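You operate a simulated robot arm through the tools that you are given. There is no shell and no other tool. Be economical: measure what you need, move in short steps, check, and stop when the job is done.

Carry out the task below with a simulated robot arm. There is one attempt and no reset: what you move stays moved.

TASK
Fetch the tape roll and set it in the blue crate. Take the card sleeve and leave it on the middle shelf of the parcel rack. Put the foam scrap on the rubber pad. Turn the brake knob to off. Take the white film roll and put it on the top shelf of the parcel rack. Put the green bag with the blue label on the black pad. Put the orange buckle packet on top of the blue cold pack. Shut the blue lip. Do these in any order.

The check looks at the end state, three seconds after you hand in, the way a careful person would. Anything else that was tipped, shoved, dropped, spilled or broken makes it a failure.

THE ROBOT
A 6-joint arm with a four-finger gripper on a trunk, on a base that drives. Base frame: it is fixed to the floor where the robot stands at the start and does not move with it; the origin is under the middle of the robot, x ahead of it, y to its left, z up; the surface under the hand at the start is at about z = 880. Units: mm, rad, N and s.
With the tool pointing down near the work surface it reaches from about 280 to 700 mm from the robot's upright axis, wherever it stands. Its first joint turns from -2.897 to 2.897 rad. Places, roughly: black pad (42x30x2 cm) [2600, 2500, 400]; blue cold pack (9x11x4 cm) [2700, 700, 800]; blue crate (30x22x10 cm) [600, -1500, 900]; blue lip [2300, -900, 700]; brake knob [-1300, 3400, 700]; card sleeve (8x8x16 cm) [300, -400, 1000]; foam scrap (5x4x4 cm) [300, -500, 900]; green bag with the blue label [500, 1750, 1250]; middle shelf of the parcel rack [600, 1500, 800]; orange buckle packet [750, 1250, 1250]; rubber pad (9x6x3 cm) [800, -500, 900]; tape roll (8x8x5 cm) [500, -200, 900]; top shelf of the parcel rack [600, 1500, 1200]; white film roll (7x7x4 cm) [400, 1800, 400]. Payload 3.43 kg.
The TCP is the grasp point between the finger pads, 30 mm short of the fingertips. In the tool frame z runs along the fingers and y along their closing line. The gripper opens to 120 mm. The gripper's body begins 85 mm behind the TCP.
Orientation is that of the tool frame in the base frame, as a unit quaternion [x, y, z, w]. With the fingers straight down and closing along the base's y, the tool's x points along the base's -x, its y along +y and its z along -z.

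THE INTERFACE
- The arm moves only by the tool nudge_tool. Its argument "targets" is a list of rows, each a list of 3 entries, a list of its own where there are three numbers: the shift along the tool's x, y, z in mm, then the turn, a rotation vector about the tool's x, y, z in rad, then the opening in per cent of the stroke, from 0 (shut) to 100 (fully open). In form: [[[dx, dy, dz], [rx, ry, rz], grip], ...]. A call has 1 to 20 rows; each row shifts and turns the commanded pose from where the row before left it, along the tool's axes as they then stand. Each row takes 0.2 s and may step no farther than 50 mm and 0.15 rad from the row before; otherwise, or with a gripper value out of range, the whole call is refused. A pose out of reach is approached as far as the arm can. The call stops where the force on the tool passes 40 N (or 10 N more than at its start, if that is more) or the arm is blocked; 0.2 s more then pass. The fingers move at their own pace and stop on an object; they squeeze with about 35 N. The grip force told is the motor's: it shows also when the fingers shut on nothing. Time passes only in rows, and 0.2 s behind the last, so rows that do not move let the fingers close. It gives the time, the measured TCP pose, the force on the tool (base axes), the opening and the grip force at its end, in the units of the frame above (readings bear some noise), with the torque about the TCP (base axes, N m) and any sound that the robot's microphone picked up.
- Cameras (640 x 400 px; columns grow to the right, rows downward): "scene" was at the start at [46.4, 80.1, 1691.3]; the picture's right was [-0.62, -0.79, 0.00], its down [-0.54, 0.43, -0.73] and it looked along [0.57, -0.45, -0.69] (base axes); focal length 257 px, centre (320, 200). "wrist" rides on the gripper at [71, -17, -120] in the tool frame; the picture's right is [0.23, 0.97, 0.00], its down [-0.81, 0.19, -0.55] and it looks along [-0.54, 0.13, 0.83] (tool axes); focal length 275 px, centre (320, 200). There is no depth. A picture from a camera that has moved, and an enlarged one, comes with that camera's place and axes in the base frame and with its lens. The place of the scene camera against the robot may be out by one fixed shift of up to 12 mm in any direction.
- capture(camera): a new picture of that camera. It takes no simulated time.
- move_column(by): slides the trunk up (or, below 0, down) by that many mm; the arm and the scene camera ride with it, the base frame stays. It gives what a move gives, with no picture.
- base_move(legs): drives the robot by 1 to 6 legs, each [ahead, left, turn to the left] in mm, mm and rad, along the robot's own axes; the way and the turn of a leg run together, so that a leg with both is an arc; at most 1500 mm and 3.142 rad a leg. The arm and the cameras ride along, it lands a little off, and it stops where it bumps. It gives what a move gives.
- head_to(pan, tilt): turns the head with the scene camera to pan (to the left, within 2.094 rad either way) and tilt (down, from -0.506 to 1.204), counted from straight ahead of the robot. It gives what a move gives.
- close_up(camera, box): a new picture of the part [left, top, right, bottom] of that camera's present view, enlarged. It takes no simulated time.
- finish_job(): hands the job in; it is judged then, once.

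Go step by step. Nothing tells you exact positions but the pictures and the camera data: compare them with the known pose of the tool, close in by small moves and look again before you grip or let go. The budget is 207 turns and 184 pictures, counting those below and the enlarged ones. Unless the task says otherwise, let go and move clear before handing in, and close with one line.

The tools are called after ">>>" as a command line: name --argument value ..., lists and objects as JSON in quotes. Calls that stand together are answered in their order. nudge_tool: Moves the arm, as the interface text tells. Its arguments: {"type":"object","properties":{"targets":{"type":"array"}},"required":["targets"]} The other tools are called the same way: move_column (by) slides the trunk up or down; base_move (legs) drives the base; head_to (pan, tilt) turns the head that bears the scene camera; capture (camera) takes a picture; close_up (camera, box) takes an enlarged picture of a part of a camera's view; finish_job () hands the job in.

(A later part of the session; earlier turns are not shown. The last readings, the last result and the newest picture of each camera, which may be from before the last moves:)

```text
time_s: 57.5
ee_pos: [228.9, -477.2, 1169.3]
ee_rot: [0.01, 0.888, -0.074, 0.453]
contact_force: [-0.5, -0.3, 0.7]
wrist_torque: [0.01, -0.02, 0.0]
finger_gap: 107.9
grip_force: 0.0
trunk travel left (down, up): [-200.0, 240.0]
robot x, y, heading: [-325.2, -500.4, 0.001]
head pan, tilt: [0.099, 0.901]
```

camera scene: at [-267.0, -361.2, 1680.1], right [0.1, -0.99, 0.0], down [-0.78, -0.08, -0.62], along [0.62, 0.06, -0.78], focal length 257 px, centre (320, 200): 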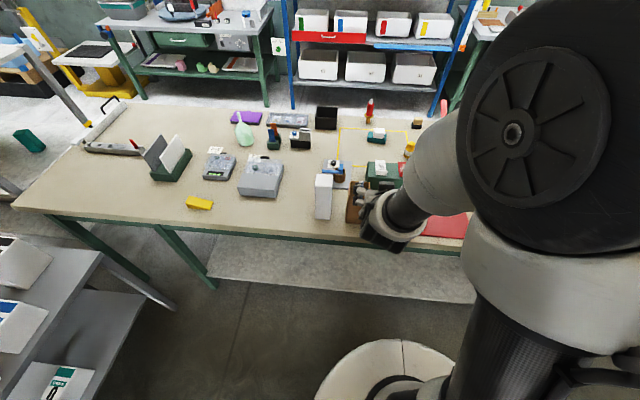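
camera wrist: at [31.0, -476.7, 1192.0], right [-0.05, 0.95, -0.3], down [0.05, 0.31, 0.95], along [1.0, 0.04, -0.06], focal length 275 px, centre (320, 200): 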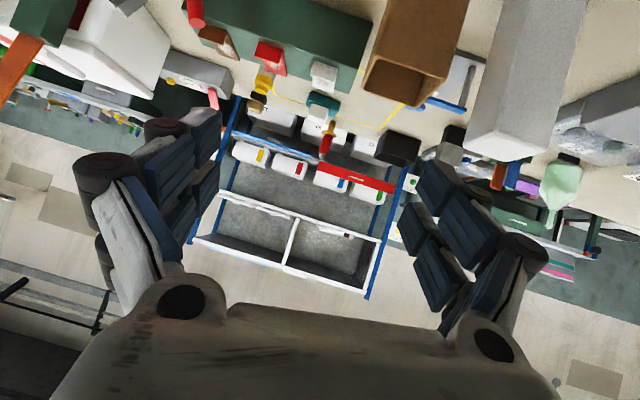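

>>> nudge_tool --targets '[[[0, 0, 0], [-0.069, -0.078, 0.03], 90], [[0, 0, 0], [-0.069, -0.078, 0.03], 90], [[0, 20, 0], [0, 0, 0], 90], [[0, 20, 0], [0, 0, 0], 90], [[0, 0, 0], [0, 0, 0], 90]]'

>>> capture --camera "wrist"

```text
time_s: 58.7
ee_pos: [229.7, -418.7, 1170.6]
ee_rot: [0.005, 0.863, -0.023, 0.505]
contact_force: [-0.1, -0.3, 0.5]
wrist_torque: [-0.04, 0.02, -0.03]
finger_gap: 108.3
grip_force: 0.0
out of reach, approached as far as the arm can: row 2
trunk travel left (down, up): [-200.0, 240.0]
robot x, y, heading: [-319.8, -500.6, 0.007]
head pan, tilt: [0.099, 0.901]
```

```text
147 pictures are left
camera wrist: at [88.5, -432.4, 1167.4], right [-0.08, 0.97, -0.23], down [-0.08, 0.23, 0.97], along [0.99, 0.1, 0.06], focal length 275 px, centre (320, 200)
```

wrist: 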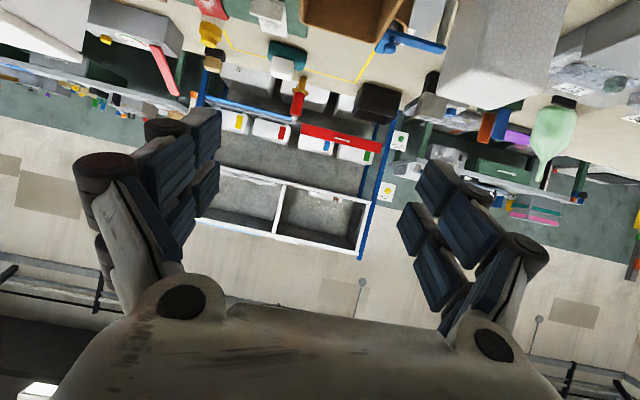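

>>> nudge_tool --targets '[[[0, -18, 0], [-0.045, 0, 0.015], 95], [[21.7, 0, 27.8], [0, 0, 0], 95], [[0, 0, 0], [0, 0, 0], 95], [[0, 0, 0], [0, 0, 0], 95]]'

>>> capture --camera "wrist"

>>> capture --camera "scene"

```text
time_s: 59.7
ee_pos: [255.0, -433.8, 1151.8]
ee_rot: [-0.009, 0.866, -0.013, 0.5]
contact_force: [0.3, 0.4, -0.5]
wrist_torque: [0.03, -0.03, 0.01]
finger_gap: 114.2
grip_force: 0.1
out of reach, approached as far as the arm can: row 1, 2
trunk travel left (down, up): [-200.0, 240.0]
robot x, y, heading: [-322.5, -500.1, 0.001]
head pan, tilt: [0.099, 0.901]
```

```text
146 pictures are left
camera wrist: at [114.9, -452.2, 1150.1], right [-0.12, 0.97, -0.23], down [-0.07, 0.22, 0.97], along [0.99, 0.13, 0.05], focal length 275 px, centre (320, 200)
```

wrist: 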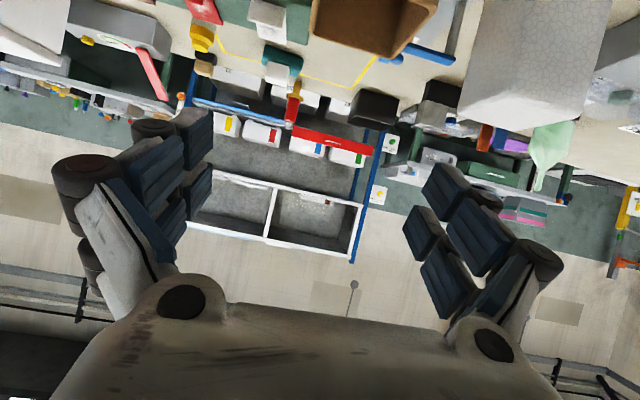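

```text
145 pictures are left
camera scene: at [-265.9, -361.7, 1680.0], right [0.1, -0.99, 0.0], down [-0.78, -0.08, -0.62], along [0.62, 0.06, -0.78], focal length 257 px, centre (320, 200)
```

scene: 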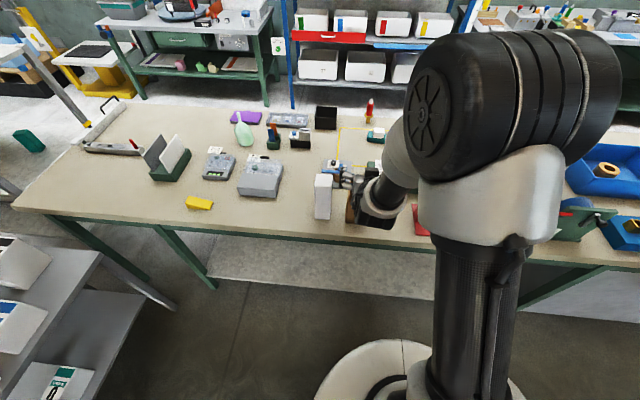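

The tool is nearly aligned in y with the sleeve (about y -435). Lowering the trunk should flatten the forearm and ease this pose.

>>> move_column --by -90

>>> capture --camera "wrist"

>>> close_up --camera "scene" --box '[280, 130, 440, 240]'

```text
time_s: 60.9
ee_pos: [255.7, -433.9, 1061.9]
ee_rot: [-0.009, 0.866, -0.013, 0.5]
contact_force: [0.2, 0.4, -0.3]
wrist_torque: [-0.01, 0.01, 0.01]
finger_gap: 113.8
grip_force: 0.1
trunk travel left (down, up): [-110.0, 330.0]
robot x, y, heading: [-323.5, -499.7, 0.003]
head pan, tilt: [0.099, 0.901]
```

```text
144 pictures are left
camera wrist: at [114.0, -451.9, 1060.6], right [-0.12, 0.97, -0.23], down [-0.08, 0.22, 0.97], along [0.99, 0.13, 0.05], focal length 275 px, centre (320, 200)
```

wrist: 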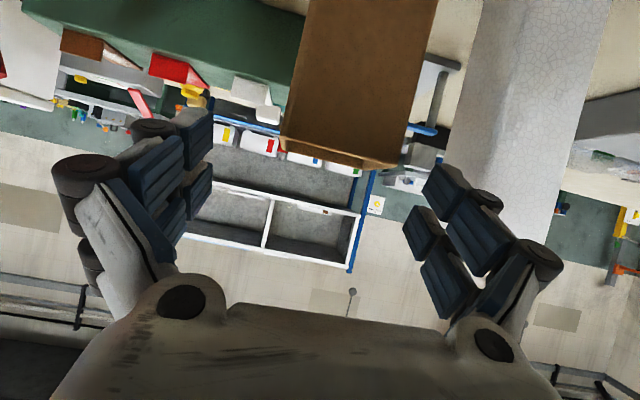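

```text
3.64 times, centred on (360, 185) of scene
camera zoom: at [-267.1, -361.3, 1590.1], right [0.1, -0.99, 0.0], down [-0.78, -0.08, -0.62], along [0.62, 0.06, -0.78], focal length 936 px, centre (174, 254)
```

zoom: 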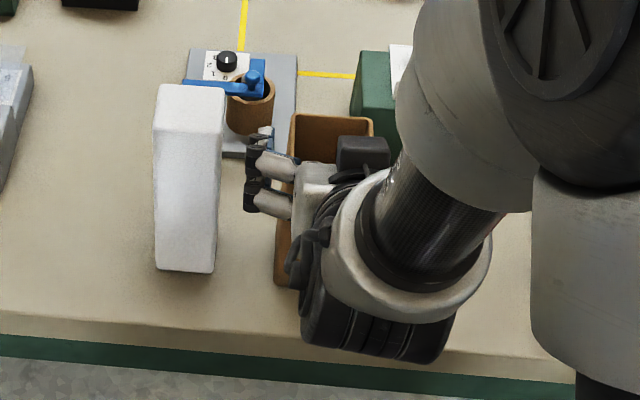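

From the wrist view the sleeve is centred at y≈-424. I shift a little left and slide the fingers around it.

>>> nudge_tool --targets '[[[0, 9, 0], [0, 0, 0], 90], [[9.4, 0, 21], [0, 0, 0], 90], [[9.4, 0, 21], [0, 0, 0], 90], [[9.4, 0, 21], [0, 0, 0], 90], [[9.4, 0, 21], [0, 0, 0], 90], [[0, 0, 0], [0, 0, 0], 90]]'

>>> capture --camera "wrist"

>>> close_up --camera "scene" --box '[280, 130, 440, 240]'

```text
time_s: 62.3
ee_pos: [311.4, -425.0, 988.6]
ee_rot: [-0.011, 0.866, -0.019, 0.499]
contact_force: [-0.2, 0.5, -0.4]
wrist_torque: [-0.01, 0.02, -0.01]
finger_gap: 108.2
grip_force: 0.1
out of reach, approached as far as the arm can: row 5
trunk travel left (down, up): [-110.0, 330.0]
robot x, y, heading: [-322.8, -499.5, -0.0]
head pan, tilt: [0.099, 0.901]
```

```text
142 pictures are left
camera wrist: at [171.4, -441.9, 986.8], right [-0.11, 0.96, -0.24], down [-0.07, 0.23, 0.97], along [0.99, 0.13, 0.04], focal length 275 px, centre (320, 200)
```

wrist: 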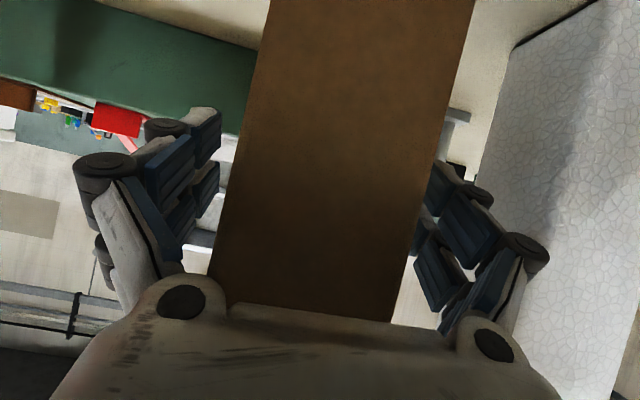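

```text
3.64 times, centred on (360, 185) of scene
camera zoom: at [-267.2, -361.3, 1590.1], right [0.1, -0.99, 0.0], down [-0.78, -0.08, -0.62], along [0.62, 0.06, -0.78], focal length 936 px, centre (174, 254)
```

zoom: 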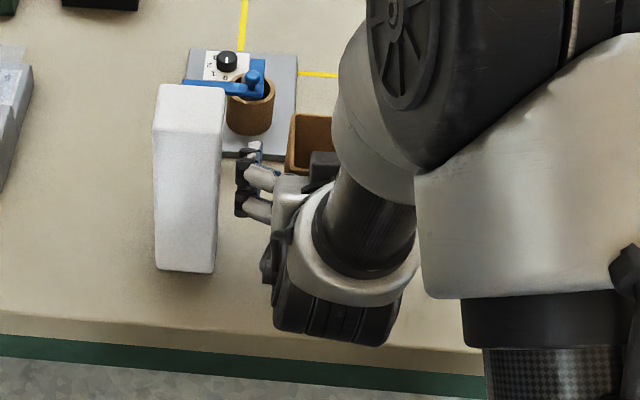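

Centred on the sleeve. Closing.

>>> nudge_tool --targets '[[[0, 0, 0], [0, 0, 0], 60], [[0, 0, 0], [0, 0, 0], 60], [[0, 0, 0], [0, 0, 0], 60], [[0, 0, 0], [0, 0, 0], 60]]'

>>> capture --camera "wrist"

```text
time_s: 63.3
ee_pos: [311.5, -424.2, 987.8]
ee_rot: [-0.01, 0.866, -0.019, 0.499]
contact_force: [-0.5, 0.2, 2.2]
wrist_torque: [0.1, 0.08, 0.01]
finger_gap: 74.6
grip_force: 35.1
trunk travel left (down, up): [-110.0, 330.0]
robot x, y, heading: [-321.9, -500.4, 0.0]
head pan, tilt: [0.099, 0.901]
```

```text
140 pictures are left
camera wrist: at [171.2, -441.8, 987.1], right [-0.11, 0.96, -0.24], down [-0.07, 0.23, 0.97], along [0.99, 0.13, 0.04], focal length 275 px, centre (320, 200)
```

wrist: 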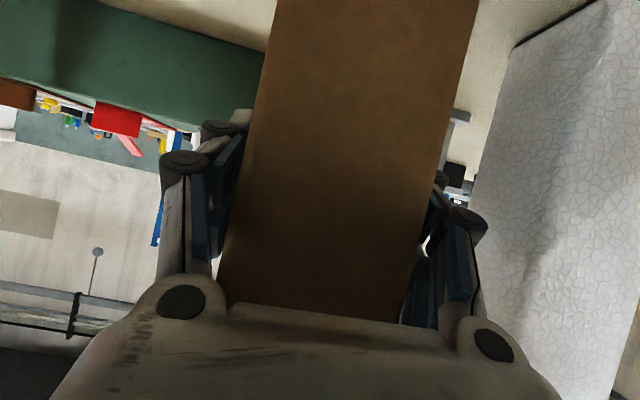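

The sleeve is held (75 mm). I lift by the trunk and back off, then survey the left side.

>>> move_column --by 200

>>> base_move --legs '[[-450, 0, 0]]'

>>> head_to --pan 1.5 --tilt 0.5

>>> capture --camera "scene"

>>> capture --camera "wrist"

```text
time_s: 65.5
ee_pos: [312.8, -423.7, 1187.3]
ee_rot: [-0.011, 0.867, -0.018, 0.499]
contact_force: [0.5, 1.0, 0.0]
wrist_torque: [0.0, -0.04, -0.02]
finger_gap: 73.1
grip_force: 34.6
trunk travel left (down, up): [-310.0, 130.0]
robot x, y, heading: [-322.2, -503.1, 0.0]
head pan, tilt: [0.099, 0.901]
```

```text
time_s: 67.9
ee_pos: [-67.2, -424.4, 1187.8]
ee_rot: [-0.011, 0.867, -0.019, 0.499]
contact_force: [0.4, 0.0, -0.2]
wrist_torque: [0.02, 0.01, -0.01]
finger_gap: 72.5
grip_force: 34.9
trunk travel left (down, up): [-310.0, 130.0]
robot x, y, heading: [-707.1, -500.7, 0.005]
head pan, tilt: [0.099, 0.901]
stopped in leg 1: the robot was blocked; the commanded pose is now the measured one
```

```text
time_s: 69.4
ee_pos: [-72.2, -425.0, 1188.8]
ee_rot: [-0.012, 0.866, -0.017, 0.499]
contact_force: [-0.4, 0.3, -0.9]
wrist_torque: [0.0, 0.01, -0.02]
finger_gap: 71.7
grip_force: 35.0
trunk travel left (down, up): [-310.0, 130.0]
robot x, y, heading: [-702.4, -501.3, 0.001]
head pan, tilt: [1.499, 0.499]
```

```text
139 pictures are left
camera scene: at [-718.3, -279.9, 1823.9], right [1.0, -0.07, 0.0], down [-0.03, -0.48, -0.88], along [0.06, 0.88, -0.48], focal length 257 px, centre (320, 200)
```

scene: 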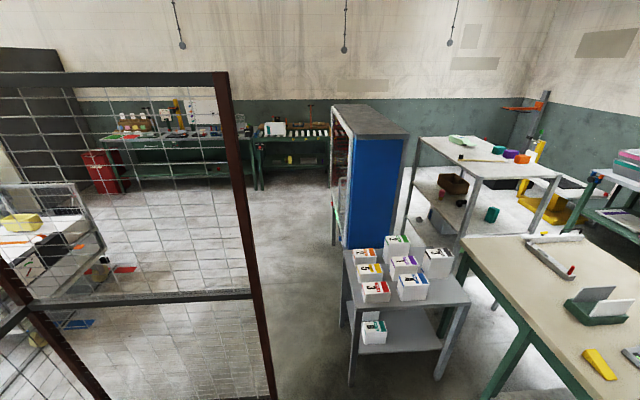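

```text
138 pictures are left
camera wrist: at [-211.5, -443.2, 1187.4], right [-0.12, 0.96, -0.24], down [-0.07, 0.23, 0.97], along [0.99, 0.13, 0.04], focal length 275 px, centre (320, 200)
```

wrist: 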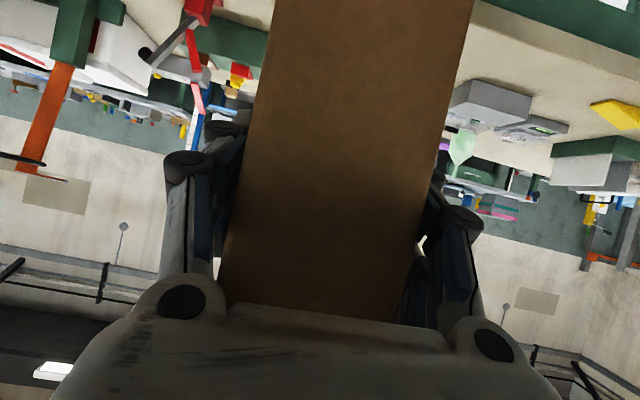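

Something behind (the roll cage) stopped the base, and the gap between cage and cart looks too narrow, so I'll go round the right end of the bench (y≈-2310) into the aisle behind it. First I look to the right.

>>> base_move --legs '[[90, 0, 0]]'

>>> head_to --pan -1.35 --tilt 0.35

>>> capture --camera "scene"

>>> head_to --pan -2.09 --tilt 0.6

>>> capture --camera "scene"

```text
time_s: 70.5
ee_pos: [21.8, -424.1, 1187.8]
ee_rot: [-0.011, 0.866, -0.019, 0.499]
contact_force: [-0.2, 0.1, -0.8]
wrist_torque: [0.01, 0.01, -0.01]
finger_gap: 73.3
grip_force: 1.1
trunk travel left (down, up): [-310.0, 130.0]
robot x, y, heading: [-616.8, -501.9, 0.004]
head pan, tilt: [1.499, 0.499]
```

```text
time_s: 73.0
ee_pos: [21.0, -424.8, 1188.8]
ee_rot: [-0.011, 0.866, -0.019, 0.499]
contact_force: [0.8, 0.1, -0.1]
wrist_torque: [0.0, -0.03, -0.03]
finger_gap: 74.1
grip_force: 1.9
trunk travel left (down, up): [-310.0, 130.0]
robot x, y, heading: [-611.8, -497.6, 0.007]
head pan, tilt: [-1.349, 0.351]
```

```text
137 pictures are left
camera scene: at [-611.8, -461.0, 1837.6], right [-0.97, -0.23, 0.0], down [-0.08, 0.33, -0.94], along [0.21, -0.92, -0.34], focal length 257 px, centre (320, 200)
```

scene: 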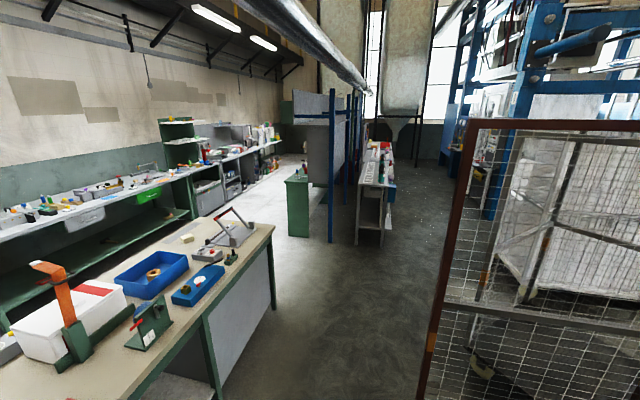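

```text
time_s: 74.1
ee_pos: [21.6, -424.3, 1189.1]
ee_rot: [-0.012, 0.866, -0.018, 0.499]
contact_force: [-0.7, -0.9, -0.2]
wrist_torque: [0.01, 0.01, -0.01]
finger_gap: 74.0
grip_force: 2.0
trunk travel left (down, up): [-310.0, 130.0]
robot x, y, heading: [-615.5, -499.9, 0.01]
head pan, tilt: [-2.089, 0.6]
```

```text
136 pictures are left
camera scene: at [-676.1, -447.3, 1814.9], right [-0.87, 0.49, 0.0], down [0.28, 0.49, -0.83], along [-0.4, -0.72, -0.56], focal length 257 px, centre (320, 200)
```

scene: 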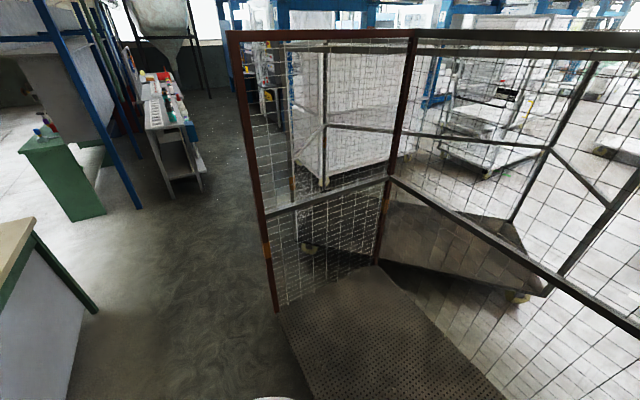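

The bump reset the grip command (grip force fell to 2 N), so I re-tighten at once. The right side is free: bench ends at y≈-2350, next obstacles beyond y≈-3700.

>>> nudge_tool --targets '[[[0, 0, 0], [0, 0, 0], 50], [[0, 0, 0], [0, 0, 0], 50]]'

>>> capture --camera "wrist"

>>> base_move --legs '[[0, -1200, 0], [0, -1200, 0], [1000, 0, 0], [1000, 0, 0]]'

```text
time_s: 74.7
ee_pos: [21.1, -424.2, 1188.6]
ee_rot: [-0.011, 0.866, -0.019, 0.499]
contact_force: [-0.3, 0.1, -0.4]
wrist_torque: [-0.01, -0.01, 0.0]
finger_gap: 70.9
grip_force: 34.9
trunk travel left (down, up): [-310.0, 130.0]
robot x, y, heading: [-612.7, -502.2, 0.004]
head pan, tilt: [-2.089, 0.6]
```

```text
135 pictures are left
camera wrist: at [-120.0, -442.5, 1187.4], right [-0.12, 0.96, -0.24], down [-0.07, 0.23, 0.97], along [0.99, 0.13, 0.04], focal length 275 px, centre (320, 200)
```

wrist: 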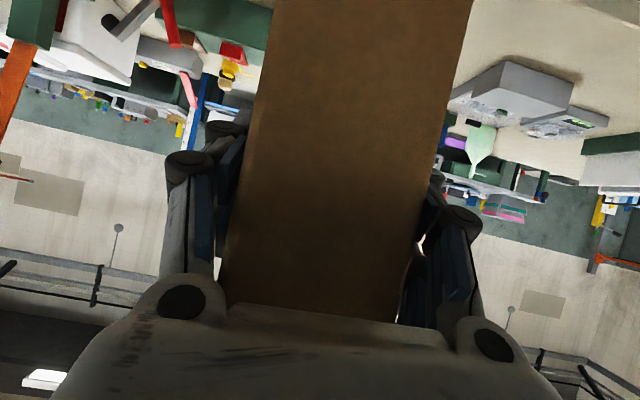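

```text
time_s: 96.0
ee_pos: [2028.0, -2807.6, 1188.4]
ee_rot: [-0.016, 0.866, -0.015, 0.499]
contact_force: [0.4, 0.3, -0.5]
wrist_torque: [0.02, -0.01, 0.03]
finger_gap: 69.4
grip_force: 35.0
trunk travel left (down, up): [-310.0, 130.0]
robot x, y, heading: [1394.2, -2893.3, 0.022]
head pan, tilt: [-2.089, 0.6]
```

I ease the grip command to just under the present width to avoid crushing, then turn round and go up the aisle.

>>> nudge_tool --targets '[[[0, 0, 0], [0, 0, 0], 57], [[0, 0, 0], [0, 0, 0], 57]]'

>>> base_move --legs '[[0, 0, 1.56], [0, 0, 1.56], [-200, 0, 0], [0, -1400, 0], [0, -1400, 0]]'

>>> head_to --pan -1.2 --tilt 0.5

>>> capture --camera "scene"

```text
time_s: 96.6
ee_pos: [2026.9, -2807.8, 1189.0]
ee_rot: [-0.017, 0.866, -0.015, 0.5]
contact_force: [-0.4, 0.0, -0.2]
wrist_torque: [0.0, 0.03, 0.03]
finger_gap: 69.5
grip_force: 35.0
trunk travel left (down, up): [-310.0, 130.0]
robot x, y, heading: [1391.0, -2893.2, 0.019]
head pan, tilt: [-2.089, 0.6]
```

```text
time_s: 119.2
ee_pos: [700.3, -239.7, 1188.3]
ee_rot: [0.865, 0.056, -0.499, 0.008]
contact_force: [0.2, -0.3, -0.4]
wrist_torque: [0.02, -0.02, -0.02]
finger_gap: 69.2
grip_force: 35.0
trunk travel left (down, up): [-310.0, 130.0]
robot x, y, heading: [1319.9, -99.2, -3.032]
head pan, tilt: [-2.089, 0.6]
```

```text
time_s: 120.3
ee_pos: [699.7, -242.1, 1188.7]
ee_rot: [0.865, 0.055, -0.499, 0.007]
contact_force: [0.4, 0.9, 0.2]
wrist_torque: [0.03, 0.02, -0.01]
finger_gap: 69.2
grip_force: 34.8
trunk travel left (down, up): [-310.0, 130.0]
robot x, y, heading: [1324.7, -100.2, -3.032]
head pan, tilt: [-1.201, 0.499]
```

```text
134 pictures are left
camera scene: at [1318.5, -163.9, 1823.9], right [0.89, 0.46, 0.0], down [0.22, -0.43, -0.88], along [-0.4, 0.78, -0.48], focal length 257 px, centre (320, 200)
```

scene: 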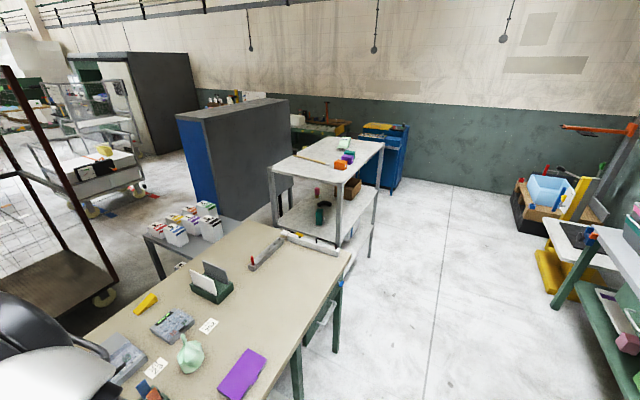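

The way is clear and the rack can be served from its aisle side. I straighten, back off a bit and strafe to the rack.

>>> base_move --legs '[[0, 0, -0.11], [-280, 0, 0], [0, -1450, 0]]'

>>> head_to --pan 0.15 --tilt 0.75

>>> capture --camera "scene"

>>> capture --camera "wrist"

```text
time_s: 129.6
ee_pos: [954.5, 1264.4, 1188.9]
ee_rot: [0.866, 0.016, -0.499, -0.016]
contact_force: [-0.8, 1.3, -0.2]
wrist_torque: [-0.04, 0.0, 0.01]
finger_gap: 69.3
grip_force: 35.1
trunk travel left (down, up): [-310.0, 130.0]
robot x, y, heading: [1590.2, 1346.6, -3.128]
head pan, tilt: [-1.201, 0.499]
```

```text
time_s: 131.1
ee_pos: [953.8, 1263.2, 1187.8]
ee_rot: [0.866, 0.016, -0.499, -0.015]
contact_force: [-0.5, 0.2, -0.5]
wrist_torque: [-0.02, 0.01, -0.02]
finger_gap: 69.4
grip_force: 35.0
trunk travel left (down, up): [-310.0, 130.0]
robot x, y, heading: [1588.4, 1344.6, -3.124]
head pan, tilt: [0.15, 0.75]
```

```text
133 pictures are left
camera scene: at [1529.6, 1184.5, 1802.0], right [-0.16, 0.99, 0.0], down [0.67, 0.11, -0.73], along [-0.72, -0.12, -0.68], focal length 257 px, centre (320, 200)
```

scene: 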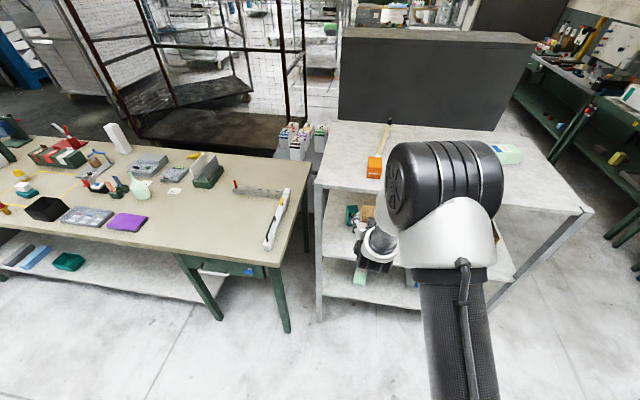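

```text
132 pictures are left
camera wrist: at [1092.9, 1280.2, 1187.4], right [0.13, -0.96, -0.24], down [0.07, -0.23, 0.97], along [-0.99, -0.14, 0.04], focal length 275 px, centre (320, 200)
```

wrist: 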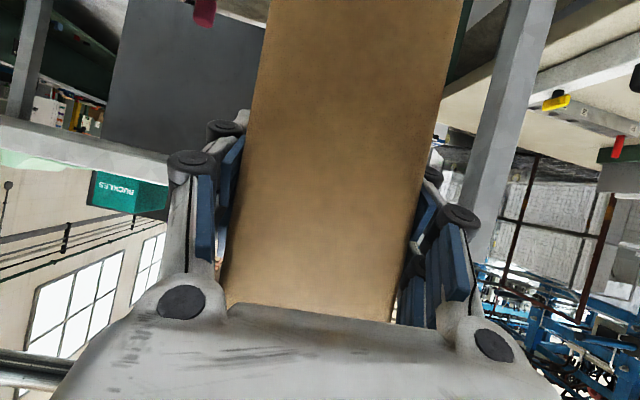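

I strafe to y≈1400 and lower the trunk to middle-shelf level while still clear of the rack.

>>> base_move --legs '[[0, -135, -0.015]]'

>>> move_column --by -235

>>> capture --camera "wrist"

>>> head_to --pan 0.0 --tilt 0.6

>>> capture --camera "scene"

```text
time_s: 132.4
ee_pos: [953.1, 1407.9, 1187.9]
ee_rot: [0.866, 0.008, -0.499, -0.02]
contact_force: [0.4, 0.9, 0.2]
wrist_torque: [-0.05, -0.01, 0.06]
finger_gap: 69.3
grip_force: 35.0
trunk travel left (down, up): [-310.0, 130.0]
robot x, y, heading: [1587.0, 1480.1, 3.147]
head pan, tilt: [0.15, 0.75]
```

```text
time_s: 134.9
ee_pos: [952.2, 1406.4, 953.4]
ee_rot: [0.867, 0.009, -0.498, -0.02]
contact_force: [-0.3, -0.4, 0.3]
wrist_torque: [0.01, -0.02, 0.01]
finger_gap: 69.3
grip_force: 34.9
trunk travel left (down, up): [-75.0, 365.0]
robot x, y, heading: [1588.4, 1480.6, 3.143]
head pan, tilt: [0.15, 0.75]
```

```text
131 pictures are left
camera wrist: at [1090.9, 1422.2, 952.6], right [0.11, -0.96, -0.24], down [0.07, -0.23, 0.97], along [-0.99, -0.12, 0.04], focal length 275 px, centre (320, 200)
```

wrist: 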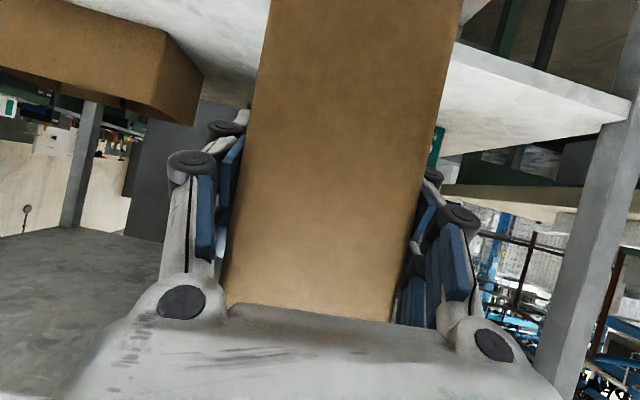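

```text
time_s: 135.6
ee_pos: [950.9, 1407.1, 951.9]
ee_rot: [0.867, 0.009, -0.498, -0.019]
contact_force: [-0.3, 0.1, 1.0]
wrist_torque: [-0.03, 0.02, -0.02]
finger_gap: 69.3
grip_force: 35.4
trunk travel left (down, up): [-75.0, 365.0]
robot x, y, heading: [1583.2, 1479.8, 3.143]
head pan, tilt: [0.0, 0.6]
```

```text
130 pictures are left
camera scene: at [1519.8, 1331.7, 1579.8], right [0.0, 1.0, 0.0], down [0.57, 0.0, -0.82], along [-0.82, 0.0, -0.57], focal length 257 px, centre (320, 200)
```

scene: 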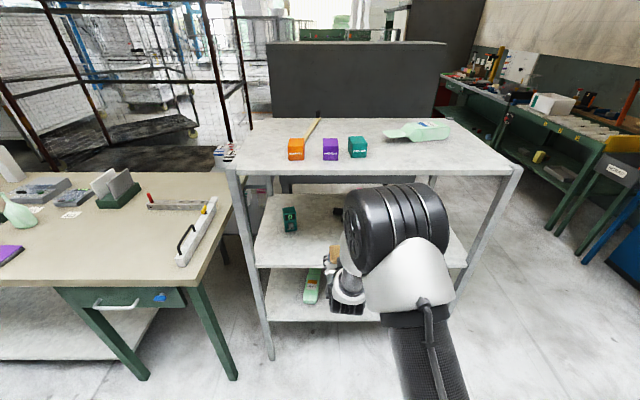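

The middle shelf near the edge at y≈1407 is free (green box at y≈1190, brown box beyond y≈1630). I drive in 205 mm.

>>> base_move --legs '[[205, 0, 0]]'

>>> move_column --by -30

>>> close_up --camera "scene" --box '[230, 150, 530, 350]'

>>> capture --camera "wrist"

```text
time_s: 137.2
ee_pos: [747.0, 1401.7, 951.9]
ee_rot: [0.866, 0.013, -0.499, -0.017]
contact_force: [-0.7, -0.2, -0.4]
wrist_torque: [-0.03, 0.03, 0.04]
finger_gap: 69.4
grip_force: 34.6
trunk travel left (down, up): [-75.0, 365.0]
robot x, y, heading: [1383.6, 1479.4, -3.133]
head pan, tilt: [0.0, 0.6]
```

```text
time_s: 137.9
ee_pos: [746.6, 1402.1, 924.6]
ee_rot: [0.866, 0.012, -0.499, -0.018]
contact_force: [0.4, 0.2, 0.6]
wrist_torque: [0.01, 0.03, -0.02]
finger_gap: 69.2
grip_force: 34.7
trunk travel left (down, up): [-45.0, 395.0]
robot x, y, heading: [1382.6, 1481.7, -3.134]
head pan, tilt: [0.0, 0.6]
```

```text
2.00 times, centred on (380, 250) of scene
camera zoom: at [1316.3, 1330.7, 1549.8], right [-0.01, 1.0, 0.0], down [0.56, 0.0, -0.83], along [-0.83, -0.01, -0.56], focal length 515 px, centre (200, 100)
```

zoom: 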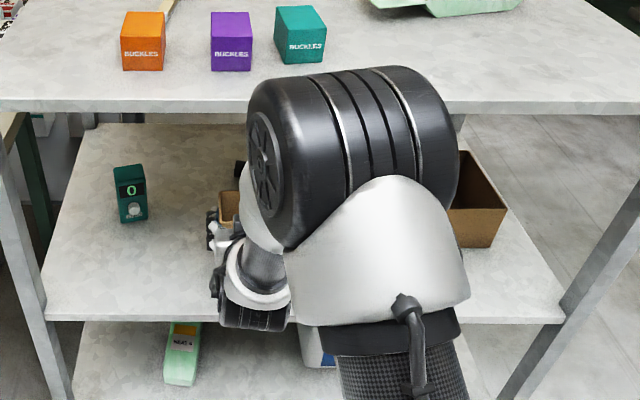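

```text
128 pictures are left
camera wrist: at [886.8, 1417.9, 922.5], right [0.12, -0.96, -0.24], down [0.07, -0.23, 0.97], along [-0.99, -0.13, 0.04], focal length 275 px, centre (320, 200)
```

wrist: 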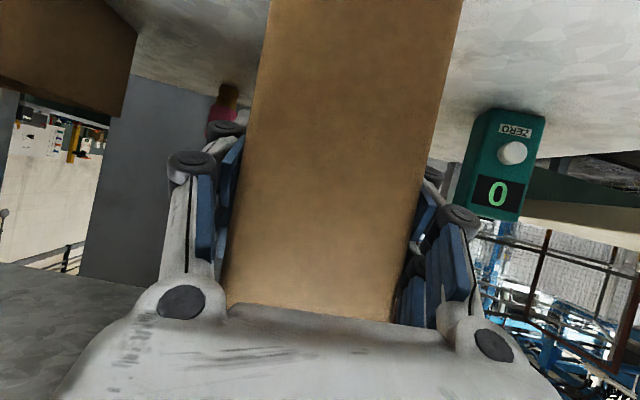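

>>> nudge_tool --targets '[[[5.2, 0, 3], [0, 0, 0], 57], [[3.5, 0, 2], [0, 0, 0], 57], [[1.73, 0, 1], [0, 0, 0], 57], [[1.73, 0, 1], [0, 0, 0], 57], [[1.73, 0, 1], [0, 0, 0], 57]]'

```text
time_s: 139.2
ee_pos: [747.1, 1401.3, 912.0]
ee_rot: [0.864, 0.013, -0.502, -0.021]
contact_force: [4.1, -0.8, 21.3]
wrist_torque: [-0.73, 0.05, 0.16]
finger_gap: 69.4
grip_force: 34.8
trunk travel left (down, up): [-45.0, 395.0]
robot x, y, heading: [1381.4, 1477.9, -3.134]
head pan, tilt: [0.0, 0.6]
```

Contact with the shelf. I release and back straight out.

>>> nudge_tool --targets '[[[-0.9, 0, -0.5], [0, 0, 0], 65], [[0, 0, 0], [0, 0, 0], 80], [[0, 0, 0], [0, 0, 0], 90], [[0, 0, 0], [0, 0, 0], 90], [[0, 0, 0], [0, 0, 0], 90]]'

>>> capture --camera "wrist"

```text
time_s: 140.3
ee_pos: [746.5, 1401.7, 909.1]
ee_rot: [0.867, 0.014, -0.498, -0.02]
contact_force: [-0.1, -0.1, -0.5]
wrist_torque: [-0.02, -0.02, -0.01]
finger_gap: 108.1
grip_force: 0.0
trunk travel left (down, up): [-45.0, 395.0]
robot x, y, heading: [1384.0, 1478.6, -3.135]
head pan, tilt: [0.0, 0.6]
```

```text
127 pictures are left
camera wrist: at [886.2, 1418.1, 908.0], right [0.12, -0.96, -0.25], down [0.07, -0.24, 0.97], along [-0.99, -0.13, 0.04], focal length 275 px, centre (320, 200)
```

wrist: 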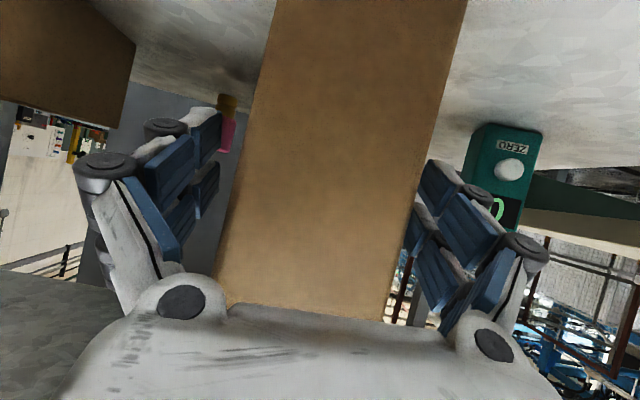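

>>> base_move --legs '[[-260, 0, 0]]'

>>> capture --camera "scene"

>>> capture --camera "wrist"

```text
time_s: 142.2
ee_pos: [1002.0, 1402.5, 909.5]
ee_rot: [0.866, 0.015, -0.499, -0.02]
contact_force: [0.0, 0.7, -0.2]
wrist_torque: [0.03, 0.0, -0.04]
finger_gap: 107.9
grip_force: 0.1
trunk travel left (down, up): [-45.0, 395.0]
robot x, y, heading: [1634.2, 1482.7, -3.132]
head pan, tilt: [0.0, 0.6]
```

```text
126 pictures are left
camera scene: at [1572.1, 1332.5, 1549.9], right [-0.01, 1.0, 0.0], down [0.56, 0.0, -0.83], along [-0.83, -0.01, -0.56], focal length 257 px, centre (320, 200)
```

scene: 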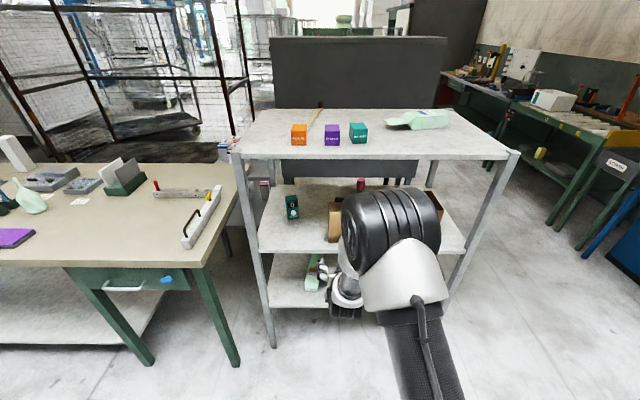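

```text
125 pictures are left
camera wrist: at [1141.7, 1419.1, 908.2], right [0.12, -0.96, -0.25], down [0.07, -0.24, 0.97], along [-0.99, -0.13, 0.04], focal length 275 px, centre (320, 200)
```

wrist: 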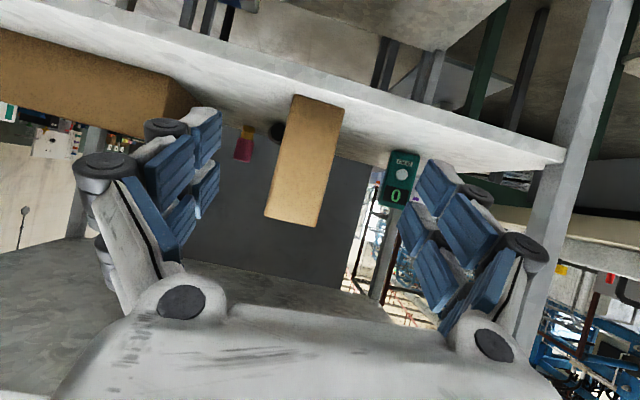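

The sleeve stands upright on the middle shelf. The film roll at about (400, 1800) on the bottom shelf is best taken from the rack's far end, so I turn to face -y and go round there.

>>> base_move --legs '[[0, 0, 1.561], [-1300, 0, 0], [0, -1080, 0]]'

>>> head_to --pan 0.3 --tilt 0.75

>>> capture --camera "scene"

>>> capture --camera "wrist"

```text
time_s: 157.7
ee_pos: [652.5, 2192.7, 907.6]
ee_rot: [0.613, 0.612, -0.372, 0.332]
contact_force: [0.3, 0.5, -0.5]
wrist_torque: [0.02, -0.01, 0.0]
finger_gap: 108.2
grip_force: 0.1
trunk travel left (down, up): [-45.0, 395.0]
robot x, y, heading: [595.5, 2823.4, -1.597]
head pan, tilt: [0.0, 0.6]
```

```text
time_s: 158.5
ee_pos: [651.9, 2192.1, 908.4]
ee_rot: [0.613, 0.613, -0.372, 0.332]
contact_force: [0.7, 0.3, 0.9]
wrist_torque: [-0.01, 0.0, -0.01]
finger_gap: 108.0
grip_force: 0.1
trunk travel left (down, up): [-45.0, 395.0]
robot x, y, heading: [595.0, 2831.2, -1.597]
head pan, tilt: [0.3, 0.75]
```

```text
124 pictures are left
camera scene: at [759.7, 2757.7, 1537.0], right [-0.96, -0.27, 0.0], down [-0.18, 0.66, -0.73], along [0.2, -0.7, -0.68], focal length 257 px, centre (320, 200)
```

scene: 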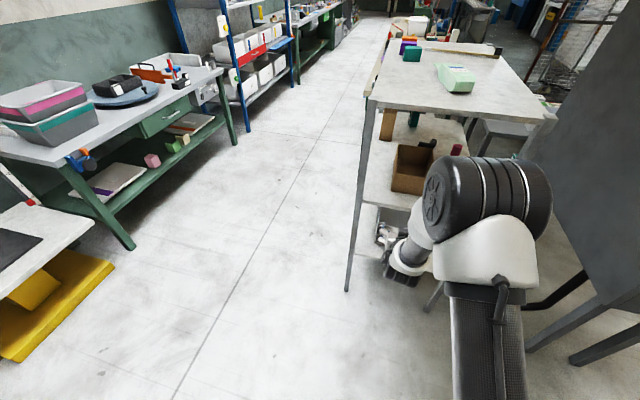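

```text
123 pictures are left
camera wrist: at [638.7, 2332.2, 907.9], right [0.97, 0.09, -0.25], down [0.24, 0.06, 0.97], along [0.1, -0.99, 0.04], focal length 275 px, centre (320, 200)
```

wrist: 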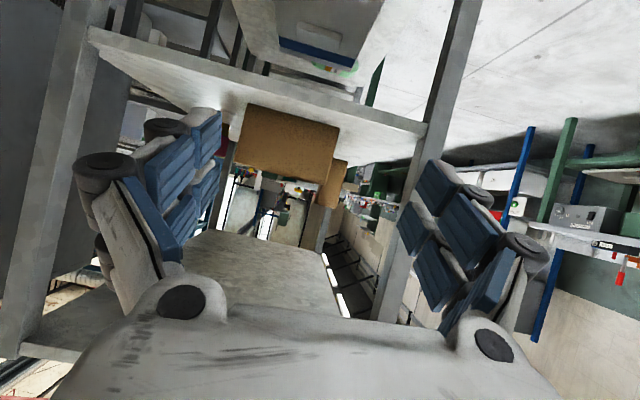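

I lower trunk and tool, reducing tilt, to see the bottom shelf from the wrist camera.

>>> move_column --by -45

>>> nudge_tool --targets '[[[25, 0, 15], [0, 0.06, 0], 80], [[24, 0, 17], [0, 0.06, 0], 80], [[23, 0, 19], [0, 0.06, 0], 80], [[22, 0, 20], [0, 0.06, 0], 80], [[20, 0, 21], [0, 0.06, 0], 80], [[19, 0, 22], [0, 0, 0], 80], [[19, 0, 22], [0, 0, 0], 80], [[0, 0, 0], [0, 0, 0], 80]]'

>>> capture --camera "wrist"

```text
time_s: 159.4
ee_pos: [651.5, 2193.6, 863.8]
ee_rot: [0.614, 0.612, -0.372, 0.332]
contact_force: [-0.3, 0.7, 0.0]
wrist_torque: [0.0, -0.05, -0.01]
finger_gap: 107.9
grip_force: 0.0
trunk travel left (down, up): [0.0, 440.0]
robot x, y, heading: [595.8, 2833.3, -1.6]
head pan, tilt: [0.3, 0.75]
```

```text
time_s: 161.2
ee_pos: [642.4, 2185.8, 658.0]
ee_rot: [0.663, 0.654, -0.278, 0.235]
contact_force: [0.8, -0.3, 0.3]
wrist_torque: [0.01, 0.01, -0.01]
finger_gap: 95.9
grip_force: 0.0
trunk travel left (down, up): [0.0, 440.0]
robot x, y, heading: [600.0, 2826.7, -1.595]
head pan, tilt: [0.3, 0.75]
```

```text
122 pictures are left
camera wrist: at [630.6, 2319.5, 699.1], right [0.97, 0.14, -0.2], down [0.23, -0.23, 0.95], along [0.08, -0.96, -0.26], focal length 275 px, centre (320, 200)
```

wrist: 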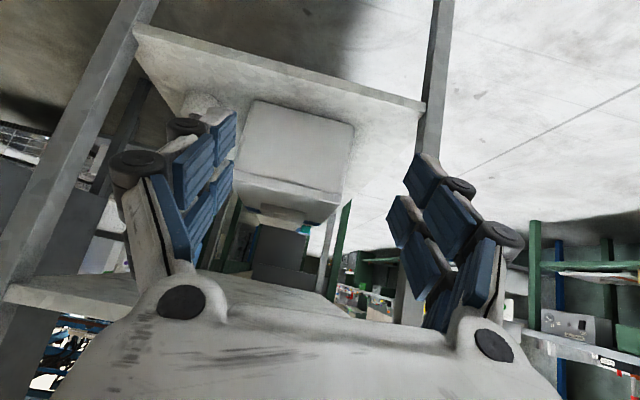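

>>> close_up --camera "wrist" --box '[130, 20, 330, 150]'

```text
3.08 times, centred on (230, 85) of wrist
camera zoom: at [630.6, 2319.5, 699.1], right [0.97, 0.14, -0.2], down [0.23, -0.23, 0.95], along [0.08, -0.96, -0.26], focal length 847 px, centre (597, 554)
```

zoom: 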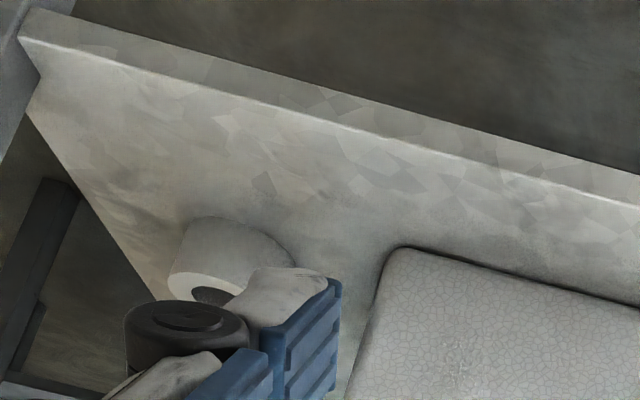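

The film roll stands at about (395, 1773) on the bottom shelf, a gray box to its right. I test whether the arm can reach low with a flat tool, still outside the rack.

>>> nudge_tool --targets '[[[23, 0, 22], [0, -0.06, 0], 80], [[24, 0, 21], [0, -0.06, 0], 80], [[25, 0, 20], [0, -0.06, 0], 80], [[26, 0, 18], [0, -0.06, 0], 80], [[26, 0, 17], [0, 0, 0], 80], [[0, 0, 0], [0, 0, 0], 80]]'

```text
time_s: 162.6
ee_pos: [650.5, 2172.6, 495.4]
ee_rot: [0.626, 0.62, -0.356, 0.31]
contact_force: [-0.7, 0.0, 0.2]
wrist_torque: [-0.01, -0.01, -0.02]
finger_gap: 96.2
grip_force: 0.0
out of reach, approached as far as the arm can: row 2, 3, 4
trunk travel left (down, up): [0.0, 440.0]
robot x, y, heading: [597.9, 2828.8, -1.599]
head pan, tilt: [0.3, 0.75]
```

>>> nudge_tool --targets '[[[26, 0, 17], [0, 0, 0], 80], [[26, 0, 17], [0, 0, 0], 80], [[0, 0, 0], [0, 0, 0], 80]]'

>>> capture --camera "wrist"

```text
time_s: 163.4
ee_pos: [645.1, 2174.9, 451.0]
ee_rot: [0.625, 0.621, -0.354, 0.313]
contact_force: [0.0, -1.1, 0.2]
wrist_torque: [-0.01, 0.0, 0.0]
finger_gap: 95.9
grip_force: 0.1
out of reach, approached as far as the arm can: row 2
trunk travel left (down, up): [0.0, 440.0]
robot x, y, heading: [595.4, 2830.8, -1.599]
head pan, tilt: [0.3, 0.75]
```

```text
120 pictures are left
camera wrist: at [632.4, 2314.4, 458.3], right [0.97, 0.1, -0.24], down [0.24, 0.0, 0.97], along [0.09, -1.0, -0.02], focal length 275 px, centre (320, 200)
```

wrist: 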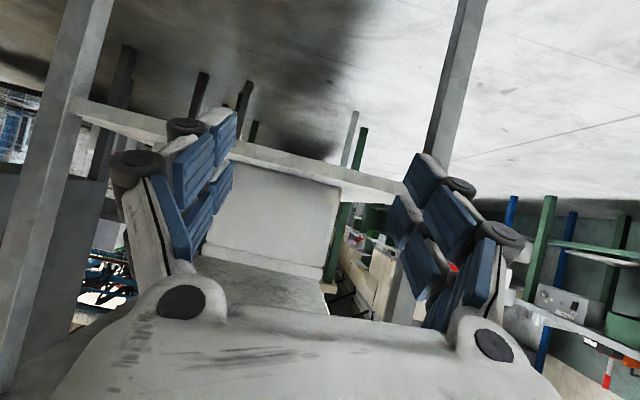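

Low reach works to about z 450 here. I raise slightly, yaw the robot so the tool clears the rack post diagonally, and approach partway.

>>> nudge_tool --targets '[[[-25, 0, -17], [0, 0, 0], 80], [[-25, 0, -17], [0, 0, 0], 80], [[0, 0, 0], [0, 0, 0], 80]]'

>>> base_move --legs '[[0, 0, -0.271], [220, 53, 0]]'

>>> capture --camera "wrist"

>>> head_to --pan 0.1 --tilt 0.8

>>> capture --camera "scene"

```text
time_s: 164.2
ee_pos: [651.7, 2175.0, 509.0]
ee_rot: [0.624, 0.623, -0.357, 0.308]
contact_force: [-0.5, -0.5, -0.6]
wrist_torque: [-0.01, -0.01, 0.0]
finger_gap: 95.9
grip_force: 0.1
out of reach, approached as far as the arm can: row 2
trunk travel left (down, up): [0.0, 440.0]
robot x, y, heading: [596.9, 2827.9, -1.6]
head pan, tilt: [0.3, 0.75]
```

```text
time_s: 166.8
ee_pos: [456.8, 1957.5, 509.5]
ee_rot: [0.704, 0.532, -0.396, 0.256]
contact_force: [-0.1, 0.0, 0.3]
wrist_torque: [0.01, 0.01, 0.01]
finger_gap: 95.9
grip_force: 0.0
trunk travel left (down, up): [0.0, 440.0]
robot x, y, heading: [580.6, 2606.4, -1.866]
head pan, tilt: [0.3, 0.75]
```

```text
119 pictures are left
camera wrist: at [483.4, 2094.7, 518.1], right [0.95, -0.17, -0.25], down [0.24, -0.07, 0.97], along [-0.18, -0.98, -0.02], focal length 275 px, centre (320, 200)
```

wrist: 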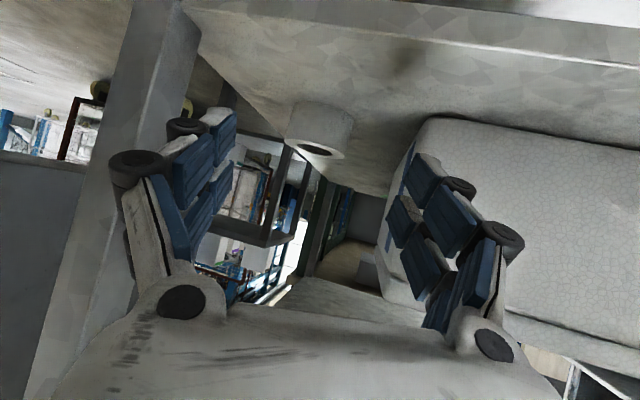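

```text
time_s: 167.5
ee_pos: [457.4, 1956.7, 509.4]
ee_rot: [0.703, 0.532, -0.396, 0.256]
contact_force: [0.6, -0.5, 0.0]
wrist_torque: [0.0, 0.01, -0.03]
finger_gap: 96.1
grip_force: 0.0
trunk travel left (down, up): [0.0, 440.0]
robot x, y, heading: [582.2, 2606.7, -1.877]
head pan, tilt: [0.099, 0.799]
```

```text
118 pictures are left
camera scene: at [706.1, 2493.8, 1488.0], right [-0.98, 0.2, 0.0], down [0.14, 0.7, -0.7], along [-0.14, -0.68, -0.72], focal length 257 px, centre (320, 200)
```

scene: 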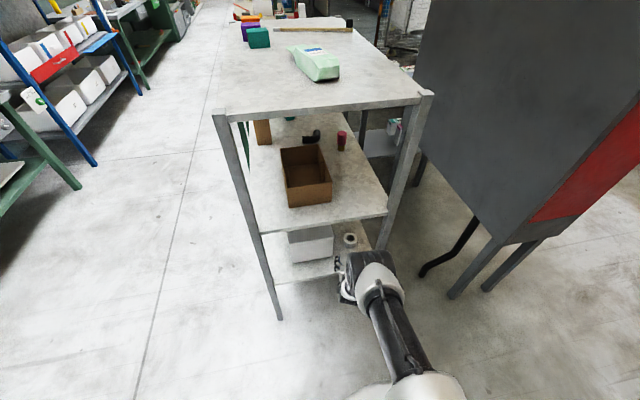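

The film roll is straight ahead, about 221 mm along the tool heading. I lower the tool first, here just inside the shelf edge.

>>> nudge_tool --targets '[[[21, 0, 15], [0, 0.04, 0], 80], [[20, 0, 16], [0, 0.04, 0], 80], [[19, 0, 16], [0, 0.03, 0], 80], [[0, 0, 0], [0, 0, 0], 80]]'

>>> capture --camera "wrist"

```text
time_s: 168.7
ee_pos: [452.1, 1945.2, 448.2]
ee_rot: [0.72, 0.54, -0.367, 0.235]
contact_force: [6.1, 2.3, 12.4]
wrist_torque: [-0.05, -0.79, 0.17]
finger_gap: 106.8
grip_force: 7.3
out of reach, approached as far as the arm can: row 3
trunk travel left (down, up): [0.0, 440.0]
robot x, y, heading: [579.0, 2606.5, -1.871]
head pan, tilt: [0.099, 0.799]
stopped in row 4: the force on the tool passed its limit at 41 N (the readings are from after the stop); the commanded pose is now the measured one
```

```text
117 pictures are left
camera wrist: at [478.5, 2081.9, 468.2], right [0.96, -0.16, -0.23], down [0.21, -0.14, 0.97], along [-0.19, -0.98, -0.1], focal length 275 px, centre (320, 200)
```

wrist: 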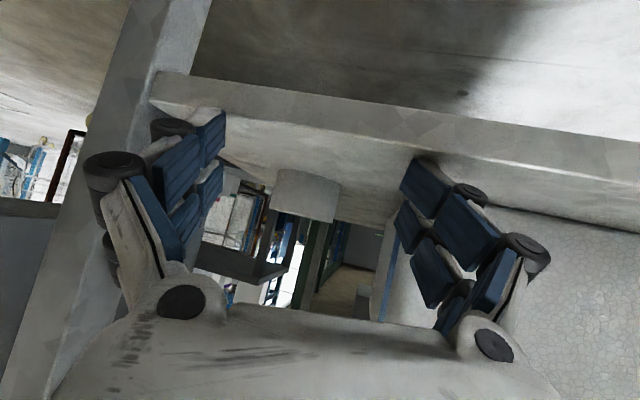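

The fingertips touched the shelf, so the shelf top is higher than I assumed (around 420). I lift slightly and measure the film roll closely.

>>> nudge_tool --targets '[[[-16, 0, -13], [0, 0, 0], 80], [[-8, 0, -6], [0, 0, 0], 80], [[0, 0, 0], [0, 0, 0], 80]]'

>>> close_up --camera "wrist" --box '[200, 60, 440, 230]'

>>> close_up --camera "scene" --box '[200, 80, 450, 320]'

```text
time_s: 169.4
ee_pos: [452.1, 1949.1, 476.2]
ee_rot: [0.721, 0.54, -0.365, 0.234]
contact_force: [0.4, -0.5, 0.4]
wrist_torque: [0.02, 0.04, 0.03]
finger_gap: 96.2
grip_force: 0.1
trunk travel left (down, up): [0.0, 440.0]
robot x, y, heading: [579.9, 2602.4, -1.87]
head pan, tilt: [0.099, 0.799]
```

```text
2.35 times, centred on (320, 145) of wrist
camera zoom: at [478.2, 2084.8, 497.4], right [0.96, -0.16, -0.23], down [0.21, -0.15, 0.97], along [-0.19, -0.98, -0.11], focal length 648 px, centre (320, 329)
```

zoom: 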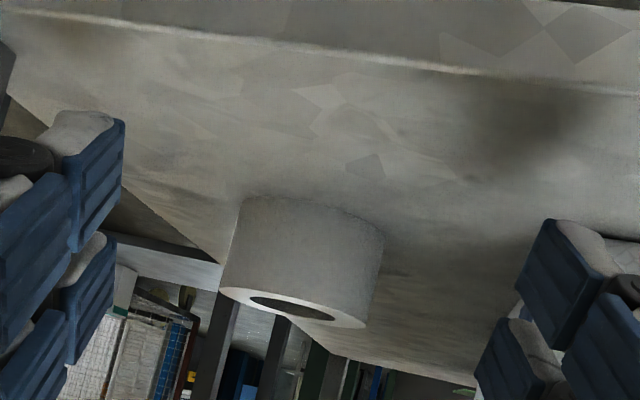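

```text
1.67 times, centred on (325, 200) of scene
camera zoom: at [706.2, 2493.6, 1487.9], right [-0.98, 0.2, 0.0], down [0.14, 0.7, -0.7], along [-0.14, -0.68, -0.72], focal length 429 px, centre (312, 200)
```

zoom: 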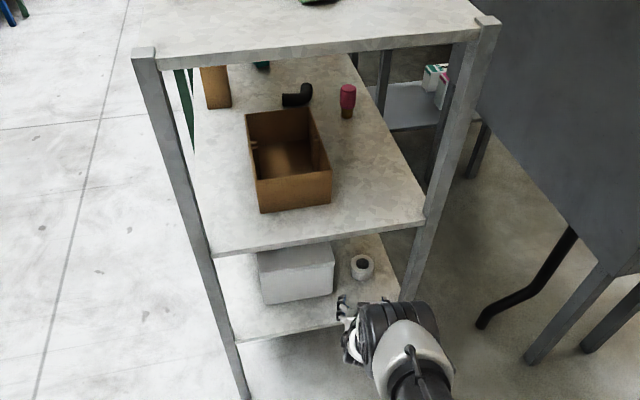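

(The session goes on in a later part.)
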